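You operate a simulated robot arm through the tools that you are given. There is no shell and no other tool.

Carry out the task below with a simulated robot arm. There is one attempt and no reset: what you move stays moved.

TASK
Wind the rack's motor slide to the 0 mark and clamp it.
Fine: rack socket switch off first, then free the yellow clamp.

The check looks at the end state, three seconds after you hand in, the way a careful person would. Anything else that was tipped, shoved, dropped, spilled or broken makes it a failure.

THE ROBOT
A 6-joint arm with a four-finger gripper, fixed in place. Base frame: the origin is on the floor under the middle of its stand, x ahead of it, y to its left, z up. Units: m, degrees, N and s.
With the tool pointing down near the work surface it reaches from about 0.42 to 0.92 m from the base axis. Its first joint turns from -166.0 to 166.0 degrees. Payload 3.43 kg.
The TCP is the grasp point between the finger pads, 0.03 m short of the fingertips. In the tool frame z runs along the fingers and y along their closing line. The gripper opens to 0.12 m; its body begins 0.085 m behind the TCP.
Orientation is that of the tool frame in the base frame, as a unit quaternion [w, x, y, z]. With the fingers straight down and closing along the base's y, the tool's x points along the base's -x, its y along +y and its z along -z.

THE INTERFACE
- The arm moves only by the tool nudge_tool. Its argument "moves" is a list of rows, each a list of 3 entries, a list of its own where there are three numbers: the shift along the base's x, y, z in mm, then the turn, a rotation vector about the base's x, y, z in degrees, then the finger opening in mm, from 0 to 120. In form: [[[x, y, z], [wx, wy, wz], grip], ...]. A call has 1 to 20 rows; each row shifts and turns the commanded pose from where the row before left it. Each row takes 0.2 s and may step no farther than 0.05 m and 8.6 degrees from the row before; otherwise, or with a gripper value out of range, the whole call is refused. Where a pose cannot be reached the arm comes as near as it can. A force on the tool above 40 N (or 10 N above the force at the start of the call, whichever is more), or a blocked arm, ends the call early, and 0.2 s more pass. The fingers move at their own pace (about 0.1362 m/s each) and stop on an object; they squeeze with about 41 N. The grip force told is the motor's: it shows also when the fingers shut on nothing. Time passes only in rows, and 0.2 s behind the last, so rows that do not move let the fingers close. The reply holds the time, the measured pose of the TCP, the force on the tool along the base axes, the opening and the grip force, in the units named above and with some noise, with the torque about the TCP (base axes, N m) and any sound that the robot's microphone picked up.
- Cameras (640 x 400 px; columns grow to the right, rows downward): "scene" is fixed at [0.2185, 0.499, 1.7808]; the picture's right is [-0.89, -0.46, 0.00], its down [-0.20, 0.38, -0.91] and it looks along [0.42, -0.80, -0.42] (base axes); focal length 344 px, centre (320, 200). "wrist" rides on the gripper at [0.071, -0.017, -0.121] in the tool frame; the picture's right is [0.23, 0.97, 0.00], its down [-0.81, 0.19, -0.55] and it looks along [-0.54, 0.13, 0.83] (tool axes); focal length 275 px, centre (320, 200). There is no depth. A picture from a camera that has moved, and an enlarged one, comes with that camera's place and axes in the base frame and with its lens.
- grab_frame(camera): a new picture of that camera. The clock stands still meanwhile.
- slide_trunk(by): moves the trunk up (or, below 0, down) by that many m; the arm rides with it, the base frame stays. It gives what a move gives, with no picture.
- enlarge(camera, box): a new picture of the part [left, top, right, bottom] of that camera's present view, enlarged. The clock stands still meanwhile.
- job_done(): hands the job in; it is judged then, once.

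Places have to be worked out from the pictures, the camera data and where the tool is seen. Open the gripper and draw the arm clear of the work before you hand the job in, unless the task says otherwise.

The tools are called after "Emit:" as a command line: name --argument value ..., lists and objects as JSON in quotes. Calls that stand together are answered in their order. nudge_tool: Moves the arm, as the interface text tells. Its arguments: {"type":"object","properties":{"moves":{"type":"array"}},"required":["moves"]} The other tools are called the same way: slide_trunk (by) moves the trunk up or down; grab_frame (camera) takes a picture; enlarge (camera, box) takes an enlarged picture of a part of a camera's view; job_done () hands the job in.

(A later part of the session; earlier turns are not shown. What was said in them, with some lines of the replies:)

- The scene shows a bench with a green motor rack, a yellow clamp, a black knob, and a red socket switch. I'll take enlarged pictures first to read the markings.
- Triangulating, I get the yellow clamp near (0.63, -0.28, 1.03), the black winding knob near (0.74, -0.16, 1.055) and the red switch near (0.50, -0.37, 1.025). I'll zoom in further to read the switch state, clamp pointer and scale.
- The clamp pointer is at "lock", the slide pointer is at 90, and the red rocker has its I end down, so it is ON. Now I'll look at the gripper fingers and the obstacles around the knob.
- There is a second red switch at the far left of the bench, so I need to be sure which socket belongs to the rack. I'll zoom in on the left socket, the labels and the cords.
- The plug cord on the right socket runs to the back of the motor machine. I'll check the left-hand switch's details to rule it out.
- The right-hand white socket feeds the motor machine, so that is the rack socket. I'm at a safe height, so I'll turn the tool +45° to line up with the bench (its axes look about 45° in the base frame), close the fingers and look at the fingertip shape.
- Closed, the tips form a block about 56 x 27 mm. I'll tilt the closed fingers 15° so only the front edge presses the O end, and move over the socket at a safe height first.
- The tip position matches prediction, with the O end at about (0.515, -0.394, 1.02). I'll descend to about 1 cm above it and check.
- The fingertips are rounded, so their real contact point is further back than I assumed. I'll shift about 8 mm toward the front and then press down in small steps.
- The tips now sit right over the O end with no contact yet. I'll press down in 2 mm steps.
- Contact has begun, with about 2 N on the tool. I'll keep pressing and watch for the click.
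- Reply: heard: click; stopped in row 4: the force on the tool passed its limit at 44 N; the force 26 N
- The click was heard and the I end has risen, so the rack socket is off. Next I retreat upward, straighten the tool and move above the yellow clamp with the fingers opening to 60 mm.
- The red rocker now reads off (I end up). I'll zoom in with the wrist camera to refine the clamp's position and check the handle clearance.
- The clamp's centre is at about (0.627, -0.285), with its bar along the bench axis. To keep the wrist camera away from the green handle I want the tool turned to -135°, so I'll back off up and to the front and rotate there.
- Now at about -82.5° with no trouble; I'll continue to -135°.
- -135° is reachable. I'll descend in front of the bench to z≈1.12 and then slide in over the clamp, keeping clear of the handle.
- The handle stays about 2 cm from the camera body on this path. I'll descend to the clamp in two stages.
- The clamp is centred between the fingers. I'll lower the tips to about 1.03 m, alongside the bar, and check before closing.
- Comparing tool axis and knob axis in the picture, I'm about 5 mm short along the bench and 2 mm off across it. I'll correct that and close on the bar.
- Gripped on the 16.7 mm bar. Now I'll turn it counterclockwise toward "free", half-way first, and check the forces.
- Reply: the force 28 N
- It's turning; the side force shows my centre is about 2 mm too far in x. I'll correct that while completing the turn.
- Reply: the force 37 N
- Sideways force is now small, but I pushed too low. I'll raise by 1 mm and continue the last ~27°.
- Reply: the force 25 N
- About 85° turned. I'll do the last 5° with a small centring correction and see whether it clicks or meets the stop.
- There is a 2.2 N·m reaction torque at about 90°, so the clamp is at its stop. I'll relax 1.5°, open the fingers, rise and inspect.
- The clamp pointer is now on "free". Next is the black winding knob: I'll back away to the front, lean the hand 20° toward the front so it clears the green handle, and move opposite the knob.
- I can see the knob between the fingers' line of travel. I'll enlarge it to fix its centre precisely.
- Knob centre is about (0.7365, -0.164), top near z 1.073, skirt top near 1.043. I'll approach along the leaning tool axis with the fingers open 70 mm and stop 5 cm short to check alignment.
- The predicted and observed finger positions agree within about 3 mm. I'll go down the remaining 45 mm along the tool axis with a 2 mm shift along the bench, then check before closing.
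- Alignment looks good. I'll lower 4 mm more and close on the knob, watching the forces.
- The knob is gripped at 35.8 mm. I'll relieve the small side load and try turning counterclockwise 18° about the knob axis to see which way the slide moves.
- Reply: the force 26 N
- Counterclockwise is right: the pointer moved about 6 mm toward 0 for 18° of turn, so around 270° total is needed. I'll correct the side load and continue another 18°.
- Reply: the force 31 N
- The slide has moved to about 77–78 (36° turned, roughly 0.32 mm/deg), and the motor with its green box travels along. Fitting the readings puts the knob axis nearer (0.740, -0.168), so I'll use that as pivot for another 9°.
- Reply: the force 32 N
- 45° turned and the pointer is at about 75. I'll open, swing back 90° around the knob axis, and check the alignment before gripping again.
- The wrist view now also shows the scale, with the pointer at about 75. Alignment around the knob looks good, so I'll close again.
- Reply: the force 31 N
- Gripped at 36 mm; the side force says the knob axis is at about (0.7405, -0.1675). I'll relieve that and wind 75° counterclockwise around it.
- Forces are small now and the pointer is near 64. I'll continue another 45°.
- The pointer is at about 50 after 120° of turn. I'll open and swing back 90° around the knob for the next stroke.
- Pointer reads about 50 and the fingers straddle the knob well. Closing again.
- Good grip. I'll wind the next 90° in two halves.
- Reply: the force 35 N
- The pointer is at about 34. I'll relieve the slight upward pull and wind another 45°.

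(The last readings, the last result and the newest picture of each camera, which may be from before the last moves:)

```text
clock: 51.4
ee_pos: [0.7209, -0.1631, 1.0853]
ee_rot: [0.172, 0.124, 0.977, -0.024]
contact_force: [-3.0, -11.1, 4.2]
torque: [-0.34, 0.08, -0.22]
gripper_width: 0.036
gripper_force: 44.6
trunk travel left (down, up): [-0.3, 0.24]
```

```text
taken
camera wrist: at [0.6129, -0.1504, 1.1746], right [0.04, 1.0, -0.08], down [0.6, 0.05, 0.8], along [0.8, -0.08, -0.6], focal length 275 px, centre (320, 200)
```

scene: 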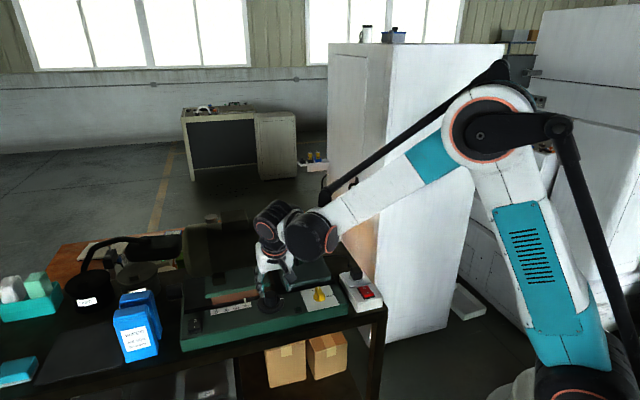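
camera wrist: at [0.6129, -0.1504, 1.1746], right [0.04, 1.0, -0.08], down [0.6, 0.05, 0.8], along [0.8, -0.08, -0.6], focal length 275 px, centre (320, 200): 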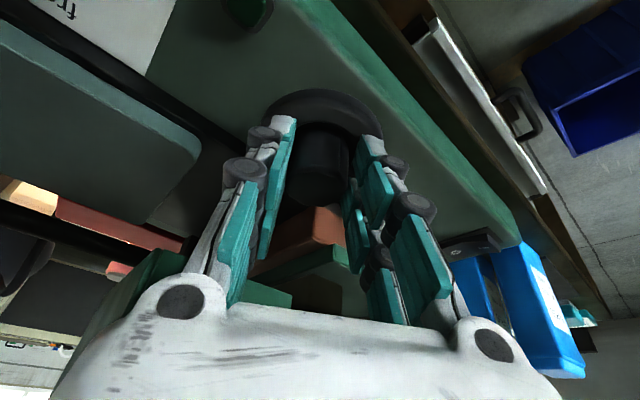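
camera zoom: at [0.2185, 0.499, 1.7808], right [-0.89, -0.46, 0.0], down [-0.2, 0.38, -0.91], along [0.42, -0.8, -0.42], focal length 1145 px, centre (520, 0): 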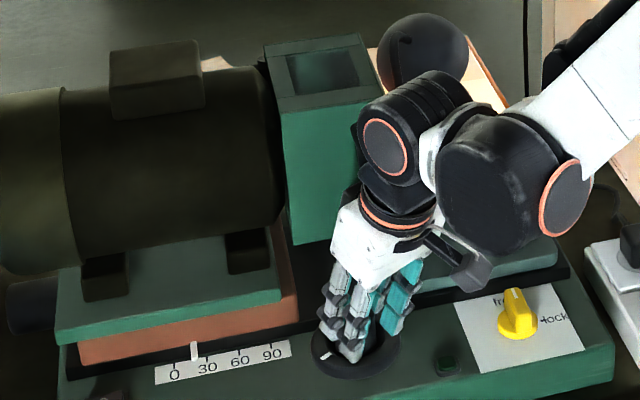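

The pointer is at about 18. Before going on I want to check that the motor's left end isn't about to touch the black lamp head or other items on the left.

Emit:
grab_frame --camera "scene"

Emit:
enlarge --camera "scene" --box '[70, 210, 230, 320]'

```text
taken
```

scene: 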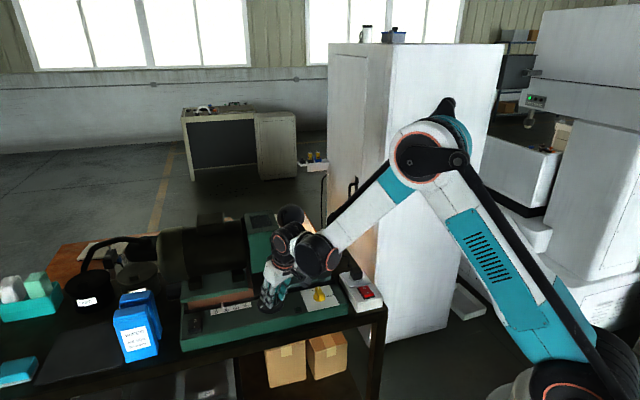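

```text
3.64 times, centred on (150, 265) of scene
camera zoom: at [0.2185, 0.499, 1.7808], right [-0.89, -0.46, 0.0], down [-0.2, 0.38, -0.91], along [0.42, -0.8, -0.42], focal length 1249 px, centre (938, -36)
```

zoom: 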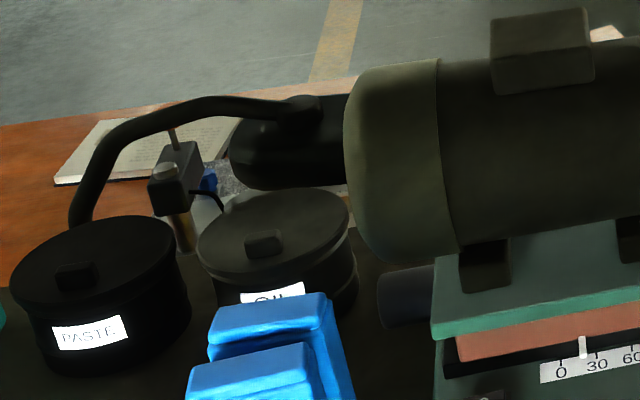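

The lamp and pots have not moved and the motor passes in front of them. I'll open and swing back 90° for the final stroke.

Emit:
nudge_tool --moves '[[[0, 0, 0], [0, 0, 0], 58], [[0, 0, 0], [0, 0, 0], 58], [[0.82, 2.34, 0], [0, 0, -7.5], 58], [[1.12, 2.22, 0], [0, 0, -7.5], 58], [[1.4, 2.06, 0], [0, 0, -7.5], 58], [[1.65, 1.85, 0], [0, 0, -7.5], 58], [[1.89, 1.62, 0], [0, 0, -7.5], 58], [[2.07, 1.37, 0], [0, 0, -7.5], 58], [[2.24, 1.08, 0], [0, 0, -7.5], 58], [[2.36, 0.77, 0], [0, 0, -7.5], 58], [[2.44, 0.47, 0], [0, 0, -7.5], 58], [[2.49, 0.14, 0], [0, 0, -7.5], 58], [[2.47, -0.18, 0], [0, 0, -7.5], 58], [[2.44, -0.51, 0], [0, 0, -7.5], 58], [[0, 0, 0], [0, 0, 0], 58]]'

Emit:
grab_frame --camera "wrist"

Emit:
enlarge --camera "scene" --box '[190, 280, 290, 340]'

```text
clock: 54.6
ee_pos: [0.7445, -0.1478, 1.0859]
ee_rot: [0.104, 0.78, 0.602, -0.139]
contact_force: [0.2, -0.2, 0.1]
torque: [0.0, 0.02, 0.0]
gripper_width: 0.0578
gripper_force: 0.0
trunk travel left (down, up): [-0.3, 0.24]
```

```text
taken
camera wrist: at [0.7574, -0.0379, 1.1749], right [1.0, -0.04, -0.08], down [0.04, -0.6, 0.8], along [-0.08, -0.8, -0.6], focal length 275 px, centre (320, 200)
```

wrist: 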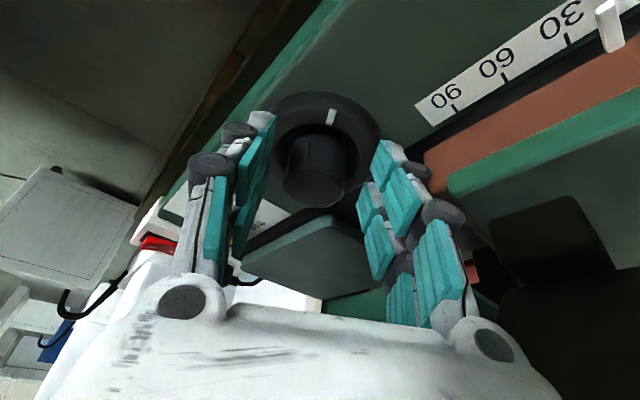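

```text
6.40 times, centred on (240, 310) of scene
camera zoom: at [0.2185, 0.499, 1.7808], right [-0.89, -0.46, 0.0], down [-0.2, 0.38, -0.91], along [0.42, -0.8, -0.42], focal length 2199 px, centre (832, -504)
```

zoom: 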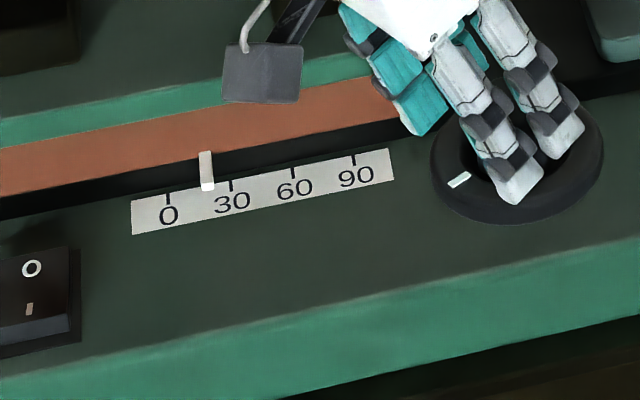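

The pointer reads about 20, so the ratio is 1 mm per 3° and I need 60° more. Closing for the last stroke.

Emit:
nudge_tool --moves '[[[0, 0, 0], [0, 0, 0], 45], [[0, 0, 0], [0, 0, 0], 36], [[0, 0, 0], [0, 0, 0], 20], [[0, 0, 0], [0, 0, 0], 0], [[0, 0, 0], [0, 0, 0], 0]]'

Emit:
enlarge --camera "scene" --box '[190, 280, 290, 340]'

```text
clock: 55.8
ee_pos: [0.7461, -0.1473, 1.0873]
ee_rot: [0.103, 0.78, 0.602, -0.139]
contact_force: [-5.7, 1.4, -2.9]
torque: [0.07, 0.17, -0.16]
gripper_width: 0.0363
gripper_force: 44.5
trunk travel left (down, up): [-0.3, 0.24]
```

```text
6.40 times, centred on (240, 310) of scene
camera zoom: at [0.2185, 0.499, 1.7808], right [-0.89, -0.46, 0.0], down [-0.2, 0.38, -0.91], along [0.42, -0.8, -0.42], focal length 2199 px, centre (832, -504)
```

zoom: 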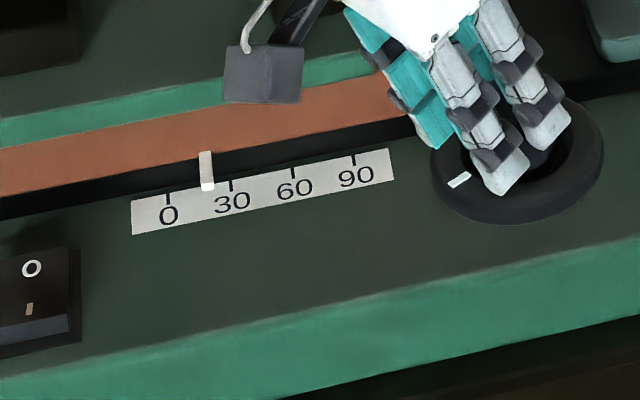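

Grip is firm and the pointer didn't shift. I'll wind 45° first and read the scale.

Emit:
nudge_tool --moves '[[[-0.4, 0, -0.2], [0, 0, 0], 0], [[-2.5, 0.53, 0], [0, 0, 7.5], 0], [[-2.54, 0.2, 0], [0, 0, 7.5], 0], [[-2.55, -0.14, 0], [0, 0, 7.5], 0], [[-2.51, -0.47, 0], [0, 0, 7.5], 0], [[-2.42, -0.79, 0], [0, 0, 7.5], 0], [[-2.3, -1.11, 0], [0, 0, 7.5], 0], [[0, 0, 0], [0, 0, 0], 0]]'

Emit:
enlarge --camera "scene" --box '[190, 280, 290, 340]'

Emit:
grab_frame --camera "wrist"

```text
clock: 57.6
ee_pos: [0.7303, -0.1493, 1.0877]
ee_rot: [0.148, 0.489, 0.855, -0.089]
contact_force: [-3.9, 5.9, 4.7]
torque: [0.47, 0.26, -0.09]
gripper_width: 0.0362
gripper_force: 44.6
trunk travel left (down, up): [-0.3, 0.24]
```

```text
6.40 times, centred on (240, 310) of scene
camera zoom: at [0.2185, 0.499, 1.7808], right [-0.89, -0.46, 0.0], down [-0.2, 0.38, -0.91], along [0.42, -0.8, -0.42], focal length 2199 px, centre (832, -504)
```

zoom: 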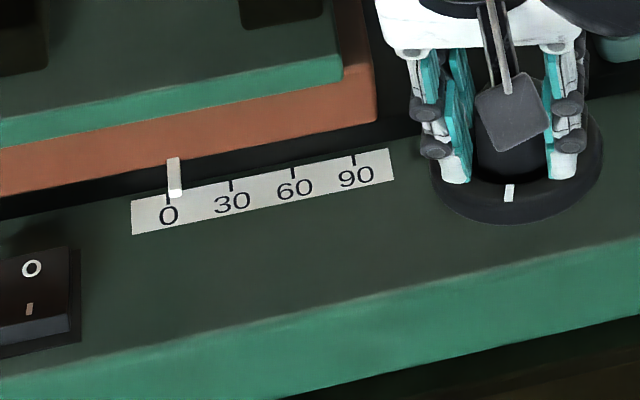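

```text
taken
camera wrist: at [0.6605, -0.0637, 1.1749], right [0.73, 0.68, -0.08], down [0.46, -0.39, 0.8], along [0.51, -0.62, -0.6], focal length 275 px, centre (320, 200)
```

wrist: 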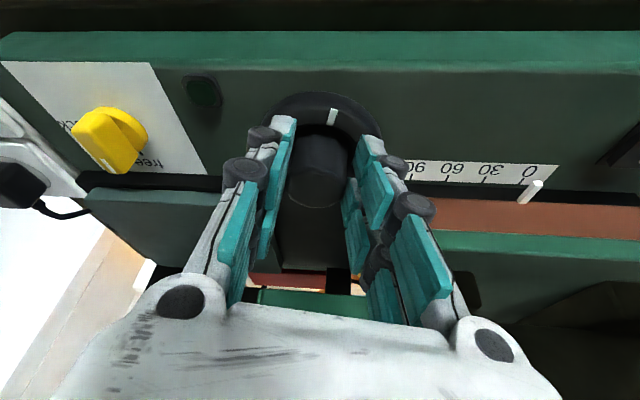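

The pointer is at about 4–5. I'll zoom in strongly for a precise reading before the last few degrees.

Emit:
enlarge --camera "scene" --box '[205, 296, 255, 324]'

Emit:
enlarge --camera "wrist" --box '[400, 130, 600, 230]'

```text
12.80 times, centred on (230, 310) of scene
camera zoom: at [0.2185, 0.499, 1.7808], right [-0.89, -0.46, 0.0], down [-0.2, 0.38, -0.91], along [0.42, -0.8, -0.42], focal length 4398 px, centre (1472, -1208)
```

zoom: 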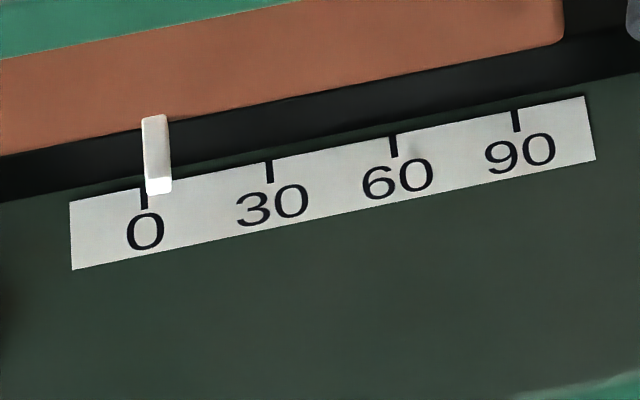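

```text
3.20 times, centred on (500, 180) of wrist
camera zoom: at [0.6605, -0.0637, 1.1749], right [0.73, 0.68, -0.08], down [0.46, -0.39, 0.8], along [0.51, -0.62, -0.6], focal length 881 px, centre (-256, 264)
```

zoom: 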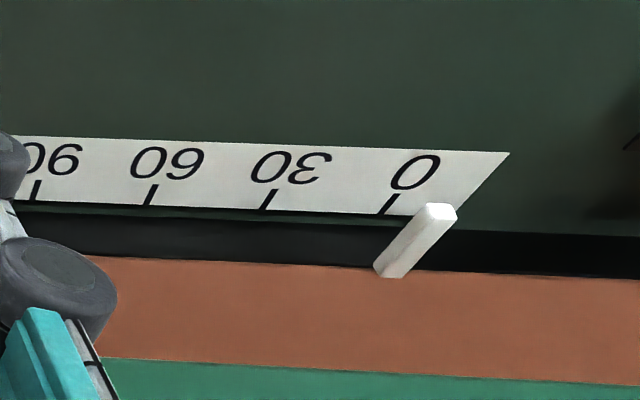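

Accounting for the pointer standing about 2 cm above the scale, I judge the true reading to be about 5 mm, i.e. 15° to go (270° in all). I'll turn the last 15° gently.

Emit:
nudge_tool --moves '[[[-1.07, -0.5, 0], [0, 0, 3.75], 0], [[-1.05, -0.6, 0], [0, 0, 3.75], 0], [[-0.98, -0.8, 0], [0, 0, 3.75], 0], [[-0.95, -0.83, 0], [0, 0, 3.75], 0], [[0, 0, 0], [0, 0, 0], 0]]'

Emit:
enlarge --camera "scene" --box '[205, 296, 255, 324]'

Emit:
grab_frame --camera "wrist"

```text
clock: 58.8
ee_pos: [0.7256, -0.1536, 1.0842]
ee_rot: [0.16, 0.374, 0.911, -0.069]
contact_force: [-1.9, -2.4, 12.0]
torque: [-0.11, 0.03, -0.09]
gripper_width: 0.0361
gripper_force: 44.7
trunk travel left (down, up): [-0.3, 0.24]
```

```text
12.80 times, centred on (230, 310) of scene
camera zoom: at [0.2185, 0.499, 1.7808], right [-0.89, -0.46, 0.0], down [-0.2, 0.38, -0.91], along [0.42, -0.8, -0.42], focal length 4398 px, centre (1472, -1208)
```

zoom: 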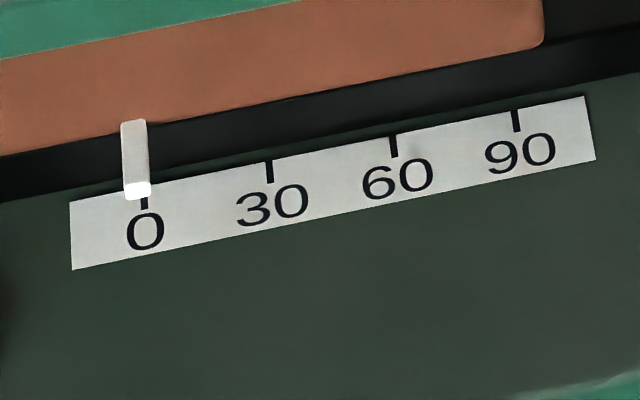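

```text
taken
camera wrist: at [0.6366, -0.0876, 1.1748], right [0.53, 0.84, -0.08], down [0.55, -0.26, 0.8], along [0.65, -0.47, -0.6], focal length 275 px, centre (320, 200)
```

wrist: 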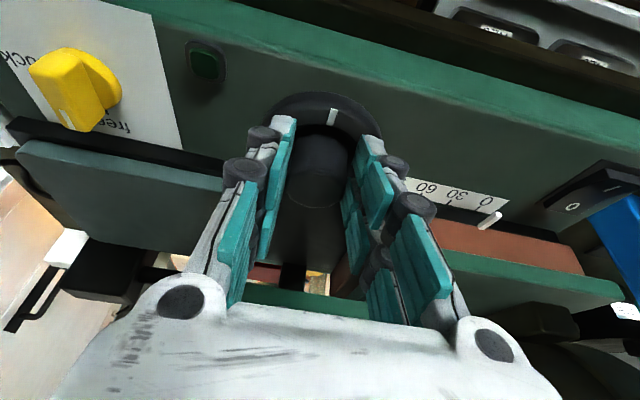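

The pointer has come to the 0 tick (apparent -1.4 mm with about +1.5 mm parallax in this view). I'll release and move the wrist camera to look at the 0 mark without sideways parallax, to verify before clamping.

Emit:
nudge_tool --moves '[[[0, 0, 0.5], [0, 0, 0], 60], [[0, 0, 0], [0, 0, 0], 60], [[-7.2, 7.3, 28.2], [0, 0, 0], 60], [[-7.2, 7.3, 28.2], [0, 0, 0], 60], [[33.7, 29.8, 7.5], [0, 0, 0], 90], [[33.7, 29.8, 7.5], [0, 0, 0], 100], [[33.7, 29.8, 7.5], [0, 0, 0], 100], [[33.7, 29.8, 7.5], [0, 0, 0], 100], [[0, 0, 0], [0, 0, 0], 100]]'

Emit:
grab_frame --camera "wrist"

Emit:
enlarge --camera "scene" --box '[180, 200, 340, 320]'

```text
clock: 60.8
ee_pos: [0.8488, -0.0164, 1.1726]
ee_rot: [0.16, 0.373, 0.911, -0.069]
contact_force: [0.2, 0.2, 0.2]
torque: [0.02, -0.02, -0.02]
gripper_width: 0.0998
gripper_force: 0.0
trunk travel left (down, up): [-0.3, 0.24]
```

```text
taken
camera wrist: at [0.7594, 0.0489, 1.262], right [0.53, 0.84, -0.08], down [0.55, -0.26, 0.8], along [0.65, -0.47, -0.6], focal length 275 px, centre (320, 200)
```

wrist: 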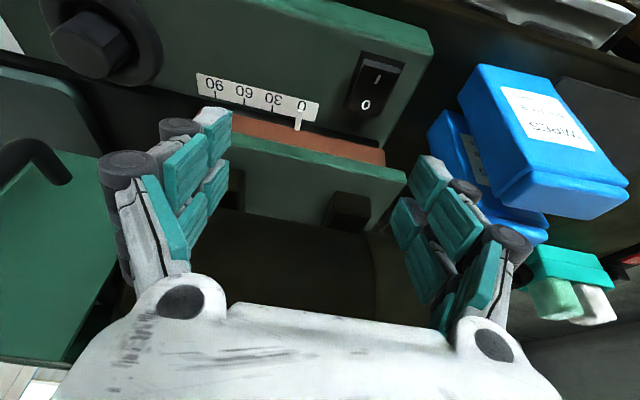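

```text
3.33 times, centred on (260, 260) of scene
camera zoom: at [0.2185, 0.499, 1.7808], right [-0.89, -0.46, 0.0], down [-0.2, 0.38, -0.91], along [0.42, -0.8, -0.42], focal length 1145 px, centre (520, 0)
```

zoom: 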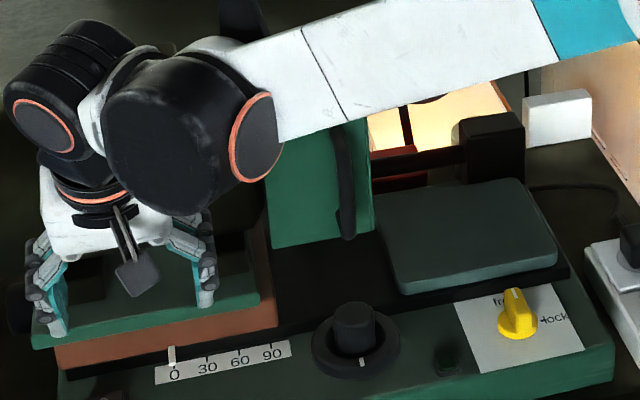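

Emit:
enlarge --camera "wrist" --box '[180, 60, 360, 160]'

Emit:
enlarge --camera "wrist" --box '[260, 80, 340, 140]'

Emit:
enlarge --camera "scene" --box '[205, 296, 255, 324]'

```text
3.56 times, centred on (270, 110) of wrist
camera zoom: at [0.7594, 0.0489, 1.262], right [0.53, 0.84, -0.08], down [0.55, -0.26, 0.8], along [0.65, -0.47, -0.6], focal length 979 px, centre (498, 520)
```

zoom: 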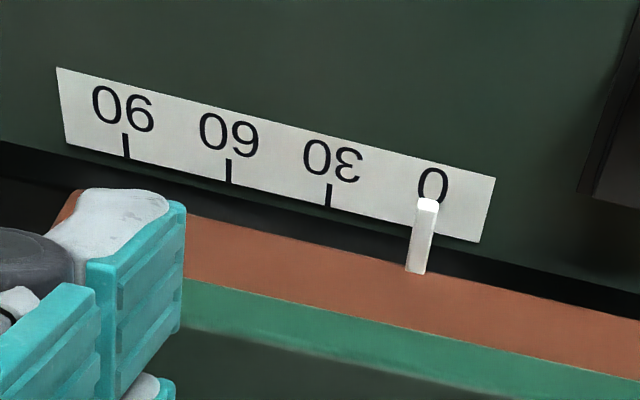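

```text
6.67 times, centred on (300, 110) of wrist
camera zoom: at [0.7594, 0.0489, 1.262], right [0.53, 0.84, -0.08], down [0.55, -0.26, 0.8], along [0.65, -0.47, -0.6], focal length 1835 px, centre (453, 800)
```

zoom: 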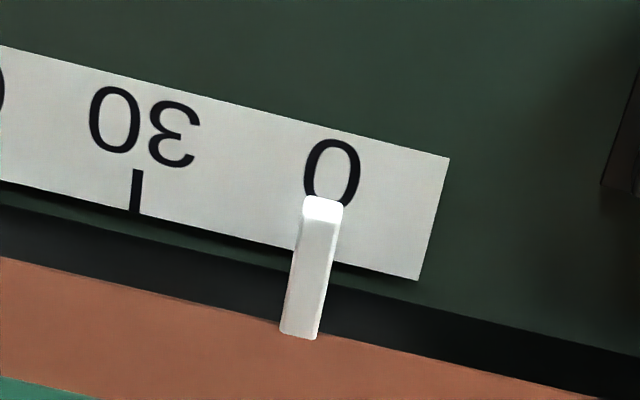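

```text
12.80 times, centred on (230, 310) of scene
camera zoom: at [0.2185, 0.499, 1.7808], right [-0.89, -0.46, 0.0], down [-0.2, 0.38, -0.91], along [0.42, -0.8, -0.42], focal length 4398 px, centre (1472, -1208)
```

zoom: 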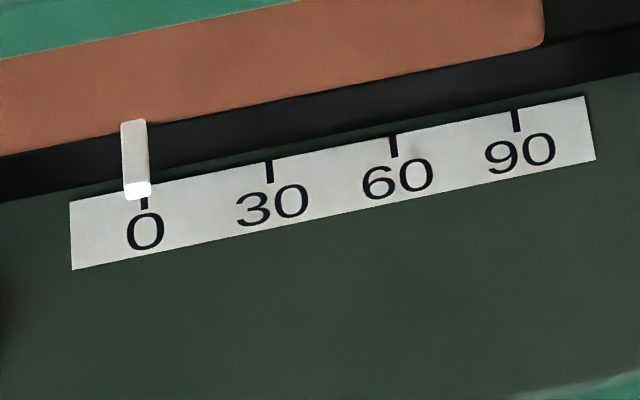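

From this viewpoint the pointer lines up with the 0 tick to within about half a millimetre. Now I go back around the front, straighten the tool, and return above the clamp to lock it.

Emit:
nudge_tool --moves '[[[-28, 28, 20], [0, 0, 0], 80], [[-30, -30, 0], [0, 0, 0], 60], [[-30, -30, 0], [0, 0, 0], 60], [[-30, -30, 0], [0, 0, 0], 60], [[-30, -30, 0], [0, 0, 0], 60], [[-30, -30, 0], [0, 0, 0], 60], [[-30, -30, 0], [4.7, 4.7, 0], 60], [[-30, -30, 0], [4.7, 4.7, 0], 60], [[-30, -30, 0], [4.7, 4.7, 0], 60], [[0, 0, 0], [0, 0, 0], 60]]'

Emit:
grab_frame --camera "wrist"

Emit:
enlarge --camera "scene" --box '[180, 200, 380, 320]'

```text
clock: 63.0
ee_pos: [0.5797, -0.2308, 1.1901]
ee_rot: [-0.001, 0.379, 0.926, -0.002]
contact_force: [-0.4, -0.3, -0.2]
torque: [0.0, 0.01, 0.0]
gripper_width: 0.06
gripper_force: 0.0
trunk travel left (down, up): [-0.3, 0.24]
```

```text
taken
camera wrist: at [0.5167, -0.1908, 1.3121], right [0.52, 0.86, 0.0], down [0.71, -0.43, 0.55], along [0.47, -0.29, -0.83], focal length 275 px, centre (320, 200)
```

wrist: 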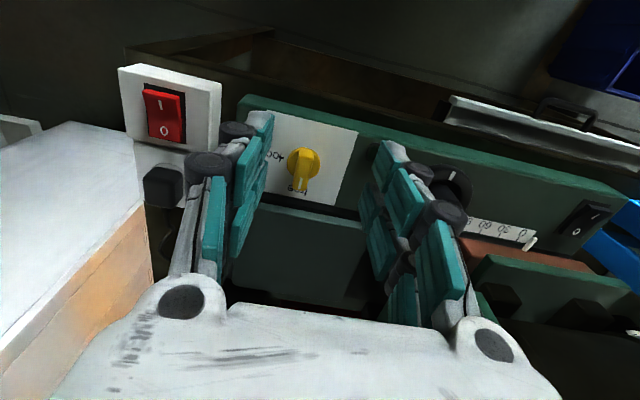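

```text
3.20 times, centred on (280, 260) of scene
camera zoom: at [0.2185, 0.499, 1.7808], right [-0.89, -0.46, 0.0], down [-0.2, 0.38, -0.91], along [0.42, -0.8, -0.42], focal length 1099 px, centre (448, 8)
```

zoom: 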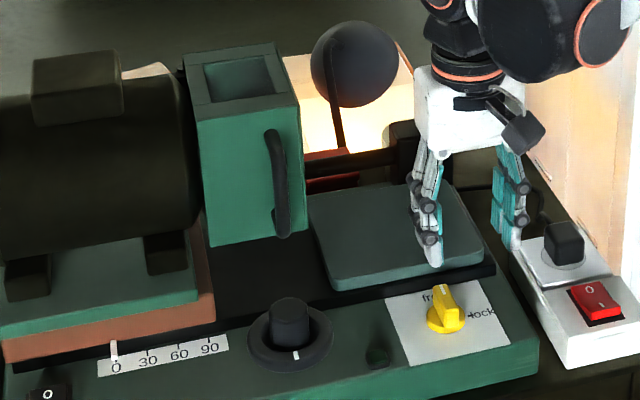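

The area around the clamp is now clear of the handle. I'll move over it with the tips about 2.5 cm above the bar and check.

Emit:
nudge_tool --moves '[[[16.6, -17.3, -30], [0, 0, 0], 60], [[16.6, -17.3, -30], [0, 0, 0], 60], [[16.6, -17.4, -28], [0, 0, 0], 60], [[0, 0, 0], [0, 0, 0], 60]]'

Emit:
enlarge --camera "wrist" --box '[220, 40, 480, 200]'

Emit:
enlarge --camera "scene" --box '[290, 230, 350, 310]'

```text
clock: 64.0
ee_pos: [0.6299, -0.2832, 1.1018]
ee_rot: [0.0, 0.379, 0.926, -0.002]
contact_force: [-0.2, -0.5, 0.3]
torque: [0.03, 0.0, 0.02]
gripper_width: 0.06
gripper_force: 0.0
trunk travel left (down, up): [-0.3, 0.24]
```

```text
2.46 times, centred on (350, 120) of wrist
camera zoom: at [0.5666, -0.243, 1.2223], right [0.52, 0.86, 0.0], down [0.71, -0.43, 0.55], along [0.47, -0.29, -0.83], focal length 678 px, centre (246, 397)
```

zoom: 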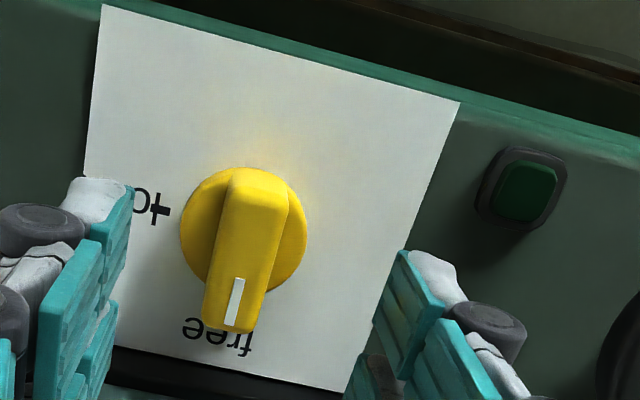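

```text
5.00 times, centred on (320, 270) of scene
camera zoom: at [0.2185, 0.499, 1.7808], right [-0.89, -0.46, 0.0], down [-0.2, 0.38, -0.91], along [0.42, -0.8, -0.42], focal length 1718 px, centre (320, -150)
```

zoom: 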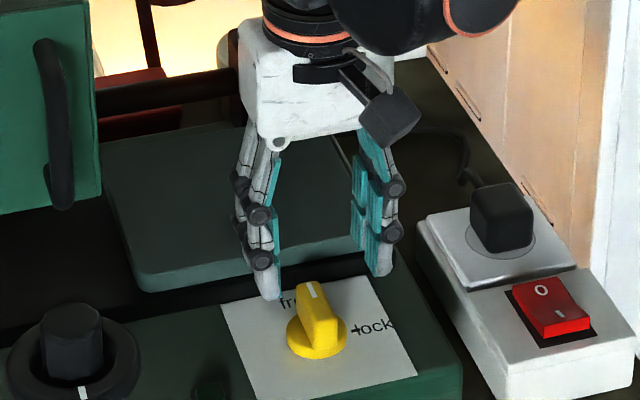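

Well centred. I'll lower to the bar and close.

Emit:
nudge_tool --moves '[[[0, 0, -20], [0, 0, 0], 60], [[0, 0, -21], [0, 0, 0], 60], [[0, 0, 0], [0, 0, 0], 60], [[0, 0, 0], [0, 0, 0], 30], [[0, 0, 0], [0, 0, 0], 10], [[0, 0, 0], [0, 0, 0], 0], [[0, 0, 0], [0, 0, 0], 0]]'

Emit:
enlarge --camera "wrist" --box '[220, 40, 480, 200]'

```text
clock: 65.6
ee_pos: [0.629, -0.2833, 1.0603]
ee_rot: [0.0, 0.379, 0.926, -0.001]
contact_force: [-2.5, -0.8, -6.2]
torque: [-0.36, -0.31, -0.62]
gripper_width: 0.0169
gripper_force: 44.7
trunk travel left (down, up): [-0.3, 0.24]
```

```text
2.46 times, centred on (350, 120) of wrist
camera zoom: at [0.5664, -0.2434, 1.1825], right [0.52, 0.86, 0.0], down [0.71, -0.43, 0.55], along [0.47, -0.29, -0.83], focal length 678 px, centre (246, 397)
```

zoom: 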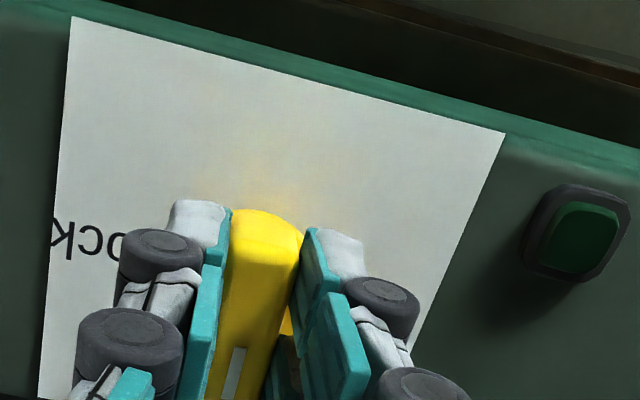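

Gripped. Now I turn clockwise toward "lock", the first half.

Emit:
nudge_tool --moves '[[[0, 0, -0.3], [0, 0, -6], 0], [[0, 0, 0], [0, 0, -6], 0], [[0, 0, 0], [0, 0, -6], 0], [[0, 0, 0], [0, 0, -6], 0], [[0, 0, 0], [0, 0, -6], 0], [[0, 0, 0], [0, 0, -6], 0], [[0, 0, 0], [0, 0, -6], 0]]'

```text
clock: 67.2
ee_pos: [0.6305, -0.2823, 1.0618]
ee_rot: [-0.001, 0.686, 0.728, -0.002]
contact_force: [7.5, 5.9, -16.2]
torque: [0.66, -0.3, 0.01]
gripper_width: 0.0168
gripper_force: 45.2
trunk travel left (down, up): [-0.3, 0.24]
```

Halfway with modest forces. Continuing, with a small centring correction.

Emit:
nudge_tool --moves '[[[0.6, 0.5, -0.6], [0, 0, -6], 0], [[0, 0, 0], [0, 0, -6], 0], [[0, 0, 0], [0, 0, -6], 0], [[0, 0, 0], [0, 0, -6], 0], [[0, 0, 0], [0, 0, -6], 0], [[0, 0, 0], [0, 0, -6], 0]]'

```text
clock: 68.6
ee_pos: [0.6317, -0.2836, 1.0613]
ee_rot: [-0.002, 0.877, 0.48, -0.001]
contact_force: [22.3, 1.5, 5.2]
torque: [0.73, -1.01, -0.01]
gripper_width: 0.0169
gripper_force: 44.6
trunk travel left (down, up): [-0.3, 0.24]
```

About 78° turned. I'll shift 1.5 mm in x to unload and finish the last degrees to the lock stop.

Emit:
nudge_tool --moves '[[[1.5, 0, 0], [0, 0, -3], 0], [[0, 0, 0], [0, 0, -3], 0], [[0, 0, 0], [0, 0, -3], 0], [[0, 0, 0], [0, 0, -2], 0], [[0, 0, 0], [0, 0, 0], 0]]'

Emit:
enlarge --camera "scene" --box '[290, 230, 350, 310]'

```text
clock: 69.8
ee_pos: [0.6322, -0.283, 1.0622]
ee_rot: [-0.001, 0.919, 0.394, -0.002]
contact_force: [25.4, -5.0, 15.6]
torque: [-0.37, -0.48, -0.01]
gripper_width: 0.0169
gripper_force: 44.9
trunk travel left (down, up): [-0.3, 0.24]
```

```text
5.00 times, centred on (320, 270) of scene
camera zoom: at [0.2185, 0.499, 1.7808], right [-0.89, -0.46, 0.0], down [-0.2, 0.38, -0.91], along [0.42, -0.8, -0.42], focal length 1718 px, centre (320, -150)
```

zoom: 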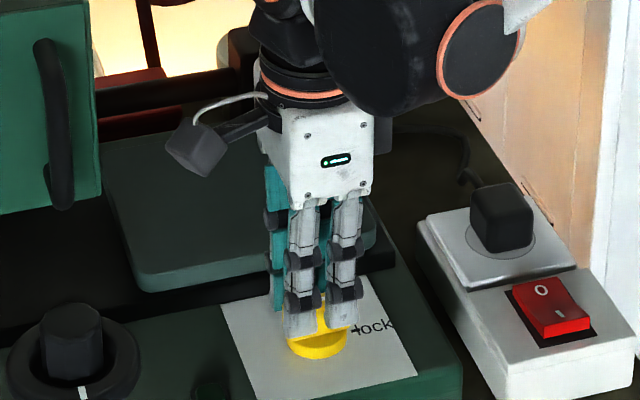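

At about -133.6° with no stop torque yet. A little further until the stop is felt.

Emit:
nudge_tool --moves '[[[0.8, -0.2, 0.3], [0, 0, -1.5], 0], [[0, 0, 0], [0, 0, -1.5], 0], [[0, 0, 0], [0, 0, -1.5], 0], [[0, 0, 0], [0, 0, 0], 0]]'

```text
clock: 70.8
ee_pos: [0.6325, -0.2829, 1.0616]
ee_rot: [-0.001, 0.933, 0.359, -0.002]
contact_force: [18.0, -8.1, 13.5]
torque: [-0.59, -0.06, 2.3]
gripper_width: 0.0181
gripper_force: 44.7
trunk travel left (down, up): [-0.3, 0.24]
```

A 2.3 N·m stop torque is felt, so the clamp is fully at lock. I'll relax, open the fingers, lift clear and inspect.

Emit:
nudge_tool --moves '[[[0, 0, 0], [0, 0, 2.5], 0], [[0, 0, 0], [0, 0, 0], 40], [[0, 0, 0], [0, 0, 0], 60], [[0, 0, 20], [0, 0, 0], 60], [[0, 0, 30], [0, 0, 0], 60], [[0, 0, 40], [0, 0, 0], 60], [[-25, 25, 30], [0, 0, 0], 60], [[-25, 25, 30], [0, 0, 0], 60], [[0, 0, 0], [0, 0, 0], 60]]'

Emit:
grab_frame --camera "wrist"

Emit:
enlarge --camera "scene" --box '[290, 270, 350, 315]'

Emit:
enlarge --camera "scene" --box '[205, 296, 255, 324]'

Emit:
enlarge --camera "scene" --box '[335, 250, 395, 310]'

```text
clock: 72.8
ee_pos: [0.5834, -0.2338, 1.2134]
ee_rot: [-0.002, 0.925, 0.379, -0.001]
contact_force: [-0.6, 0.0, 0.0]
torque: [0.05, 0.02, 0.0]
gripper_width: 0.06
gripper_force: 0.0
trunk travel left (down, up): [-0.3, 0.24]
```

```text
taken
camera wrist: at [0.6223, -0.1699, 1.3333], right [0.85, -0.53, 0.0], down [-0.44, -0.71, 0.55], along [-0.3, -0.47, -0.83], focal length 275 px, centre (320, 200)
```

wrist: 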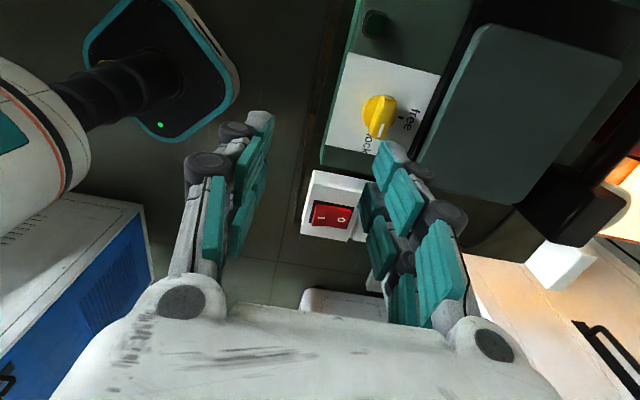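

```text
8.89 times, centred on (320, 292) of scene
camera zoom: at [0.2185, 0.499, 1.7808], right [-0.89, -0.46, 0.0], down [-0.2, 0.38, -0.91], along [0.42, -0.8, -0.42], focal length 3054 px, centre (320, -622)
```

zoom: 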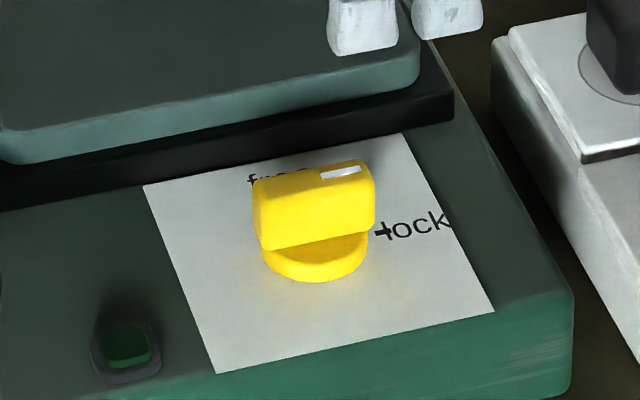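

```text
12.80 times, centred on (230, 310) of scene
camera zoom: at [0.2185, 0.499, 1.7808], right [-0.89, -0.46, 0.0], down [-0.2, 0.38, -0.91], along [0.42, -0.8, -0.42], focal length 4398 px, centre (1472, -1208)
```

zoom: 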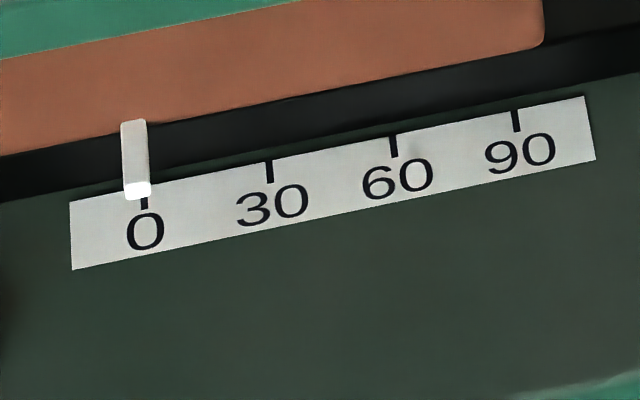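

```text
6.67 times, centred on (365, 280) of scene
camera zoom: at [0.2185, 0.499, 1.7808], right [-0.89, -0.46, 0.0], down [-0.2, 0.38, -0.91], along [0.42, -0.8, -0.42], focal length 2290 px, centre (20, -333)
```

zoom: 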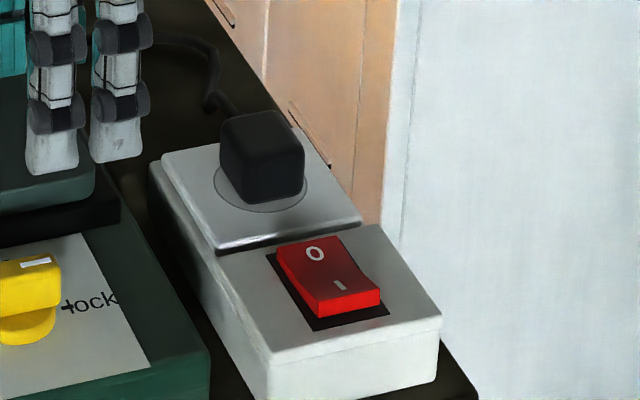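

Clamp at lock, slide at 0, socket off. I'll draw the arm well clear, open the gripper and do one last overall check.

Emit:
nudge_tool --moves '[[[-25, 10, 40], [0, 0, 0], 90], [[-25, 10, 40], [0, 0, 0], 120], [[-20, 5, 40], [0, 0, 0], 120], [[-10, 0, 40], [0, 0, 0], 120], [[0, 0, 30], [0, 0, 0], 120], [[0, 0, 0], [0, 0, 0], 120]]'

Emit:
grab_frame --camera "scene"

Emit:
enlarge --camera "scene" --box '[0, 200, 400, 400]'

Emit:
enlarge --camera "scene" --box '[170, 200, 400, 340]'

```text
clock: 74.2
ee_pos: [0.5023, -0.2064, 1.4002]
ee_rot: [-0.002, 0.926, 0.378, 0.0]
contact_force: [-0.3, 0.6, -0.5]
torque: [0.0, 0.01, 0.03]
gripper_width: 0.1199
gripper_force: 0.0
trunk travel left (down, up): [-0.3, 0.24]
```

```text
taken
```

scene: 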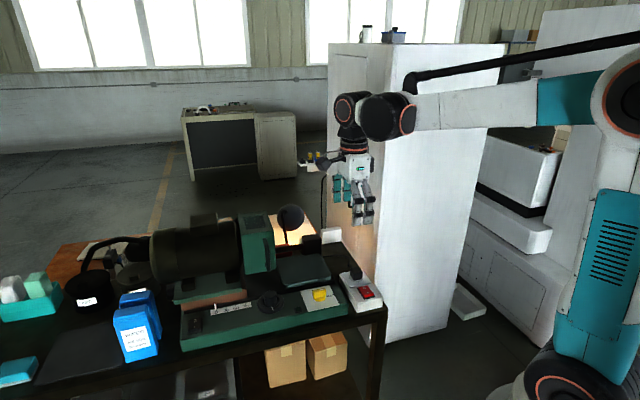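

```text
1.60 times, centred on (200, 300) of scene
camera zoom: at [0.2185, 0.499, 1.7808], right [-0.89, -0.46, 0.0], down [-0.2, 0.38, -0.91], along [0.42, -0.8, -0.42], focal length 550 px, centre (512, 40)
```

zoom: 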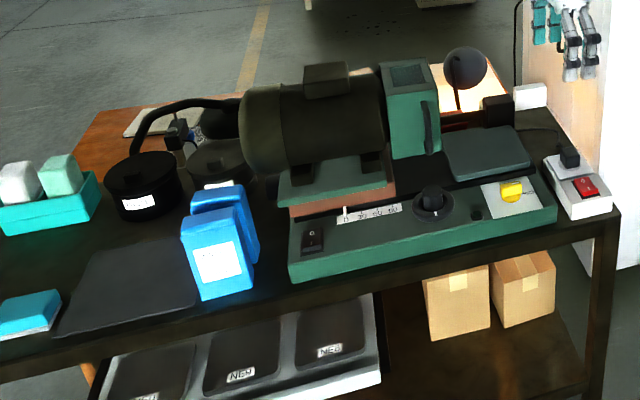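

```text
2.78 times, centred on (285, 270) of scene
camera zoom: at [0.2185, 0.499, 1.7808], right [-0.89, -0.46, 0.0], down [-0.2, 0.38, -0.91], along [0.42, -0.8, -0.42], focal length 956 px, centre (417, 5)
```

zoom: 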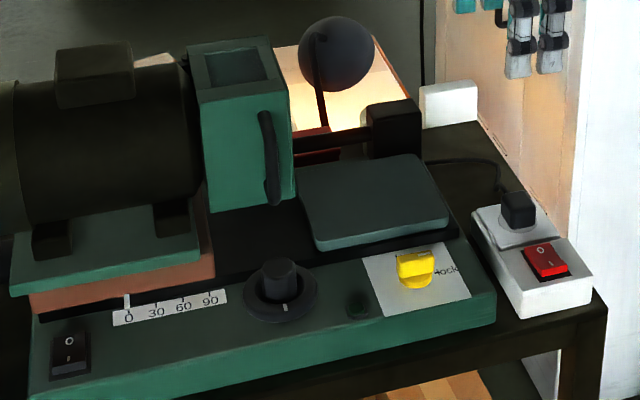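

The overall view shows the socket switch off, the slide pointer at 0 and the clamp at lock. The blue boxes, pots, lamp and trays are where they were, and the arm is clear with the gripper open, so I'm handing the job in.

Emit:
job_done

```text
The job is handed in.
```

The motor slide is wound to the 0 mark and clamped, and the job is handed in.

- **Socket switch:** I switched the rack socket off first. It clicked, and the red rocker now shows its O end down.
- **Clamp:** I freed the yellow clamp before winding. Afterwards I turned it back to lock until it met its stop.
- **Slide:** I wound the black knob about 270° counterclockwise. Seen from in front of the 0 mark, the pointer lined up with the tick to within about half a millimetre. In the scene camera's view it sits about 1.4 mm past 0, which I put down to the viewing angle. It looked unchanged after clamping.
- **Surroundings:** In the last overall picture the boxes, pots, lamp and trays are where they were. The arm is clear of the bench with the gripper open.
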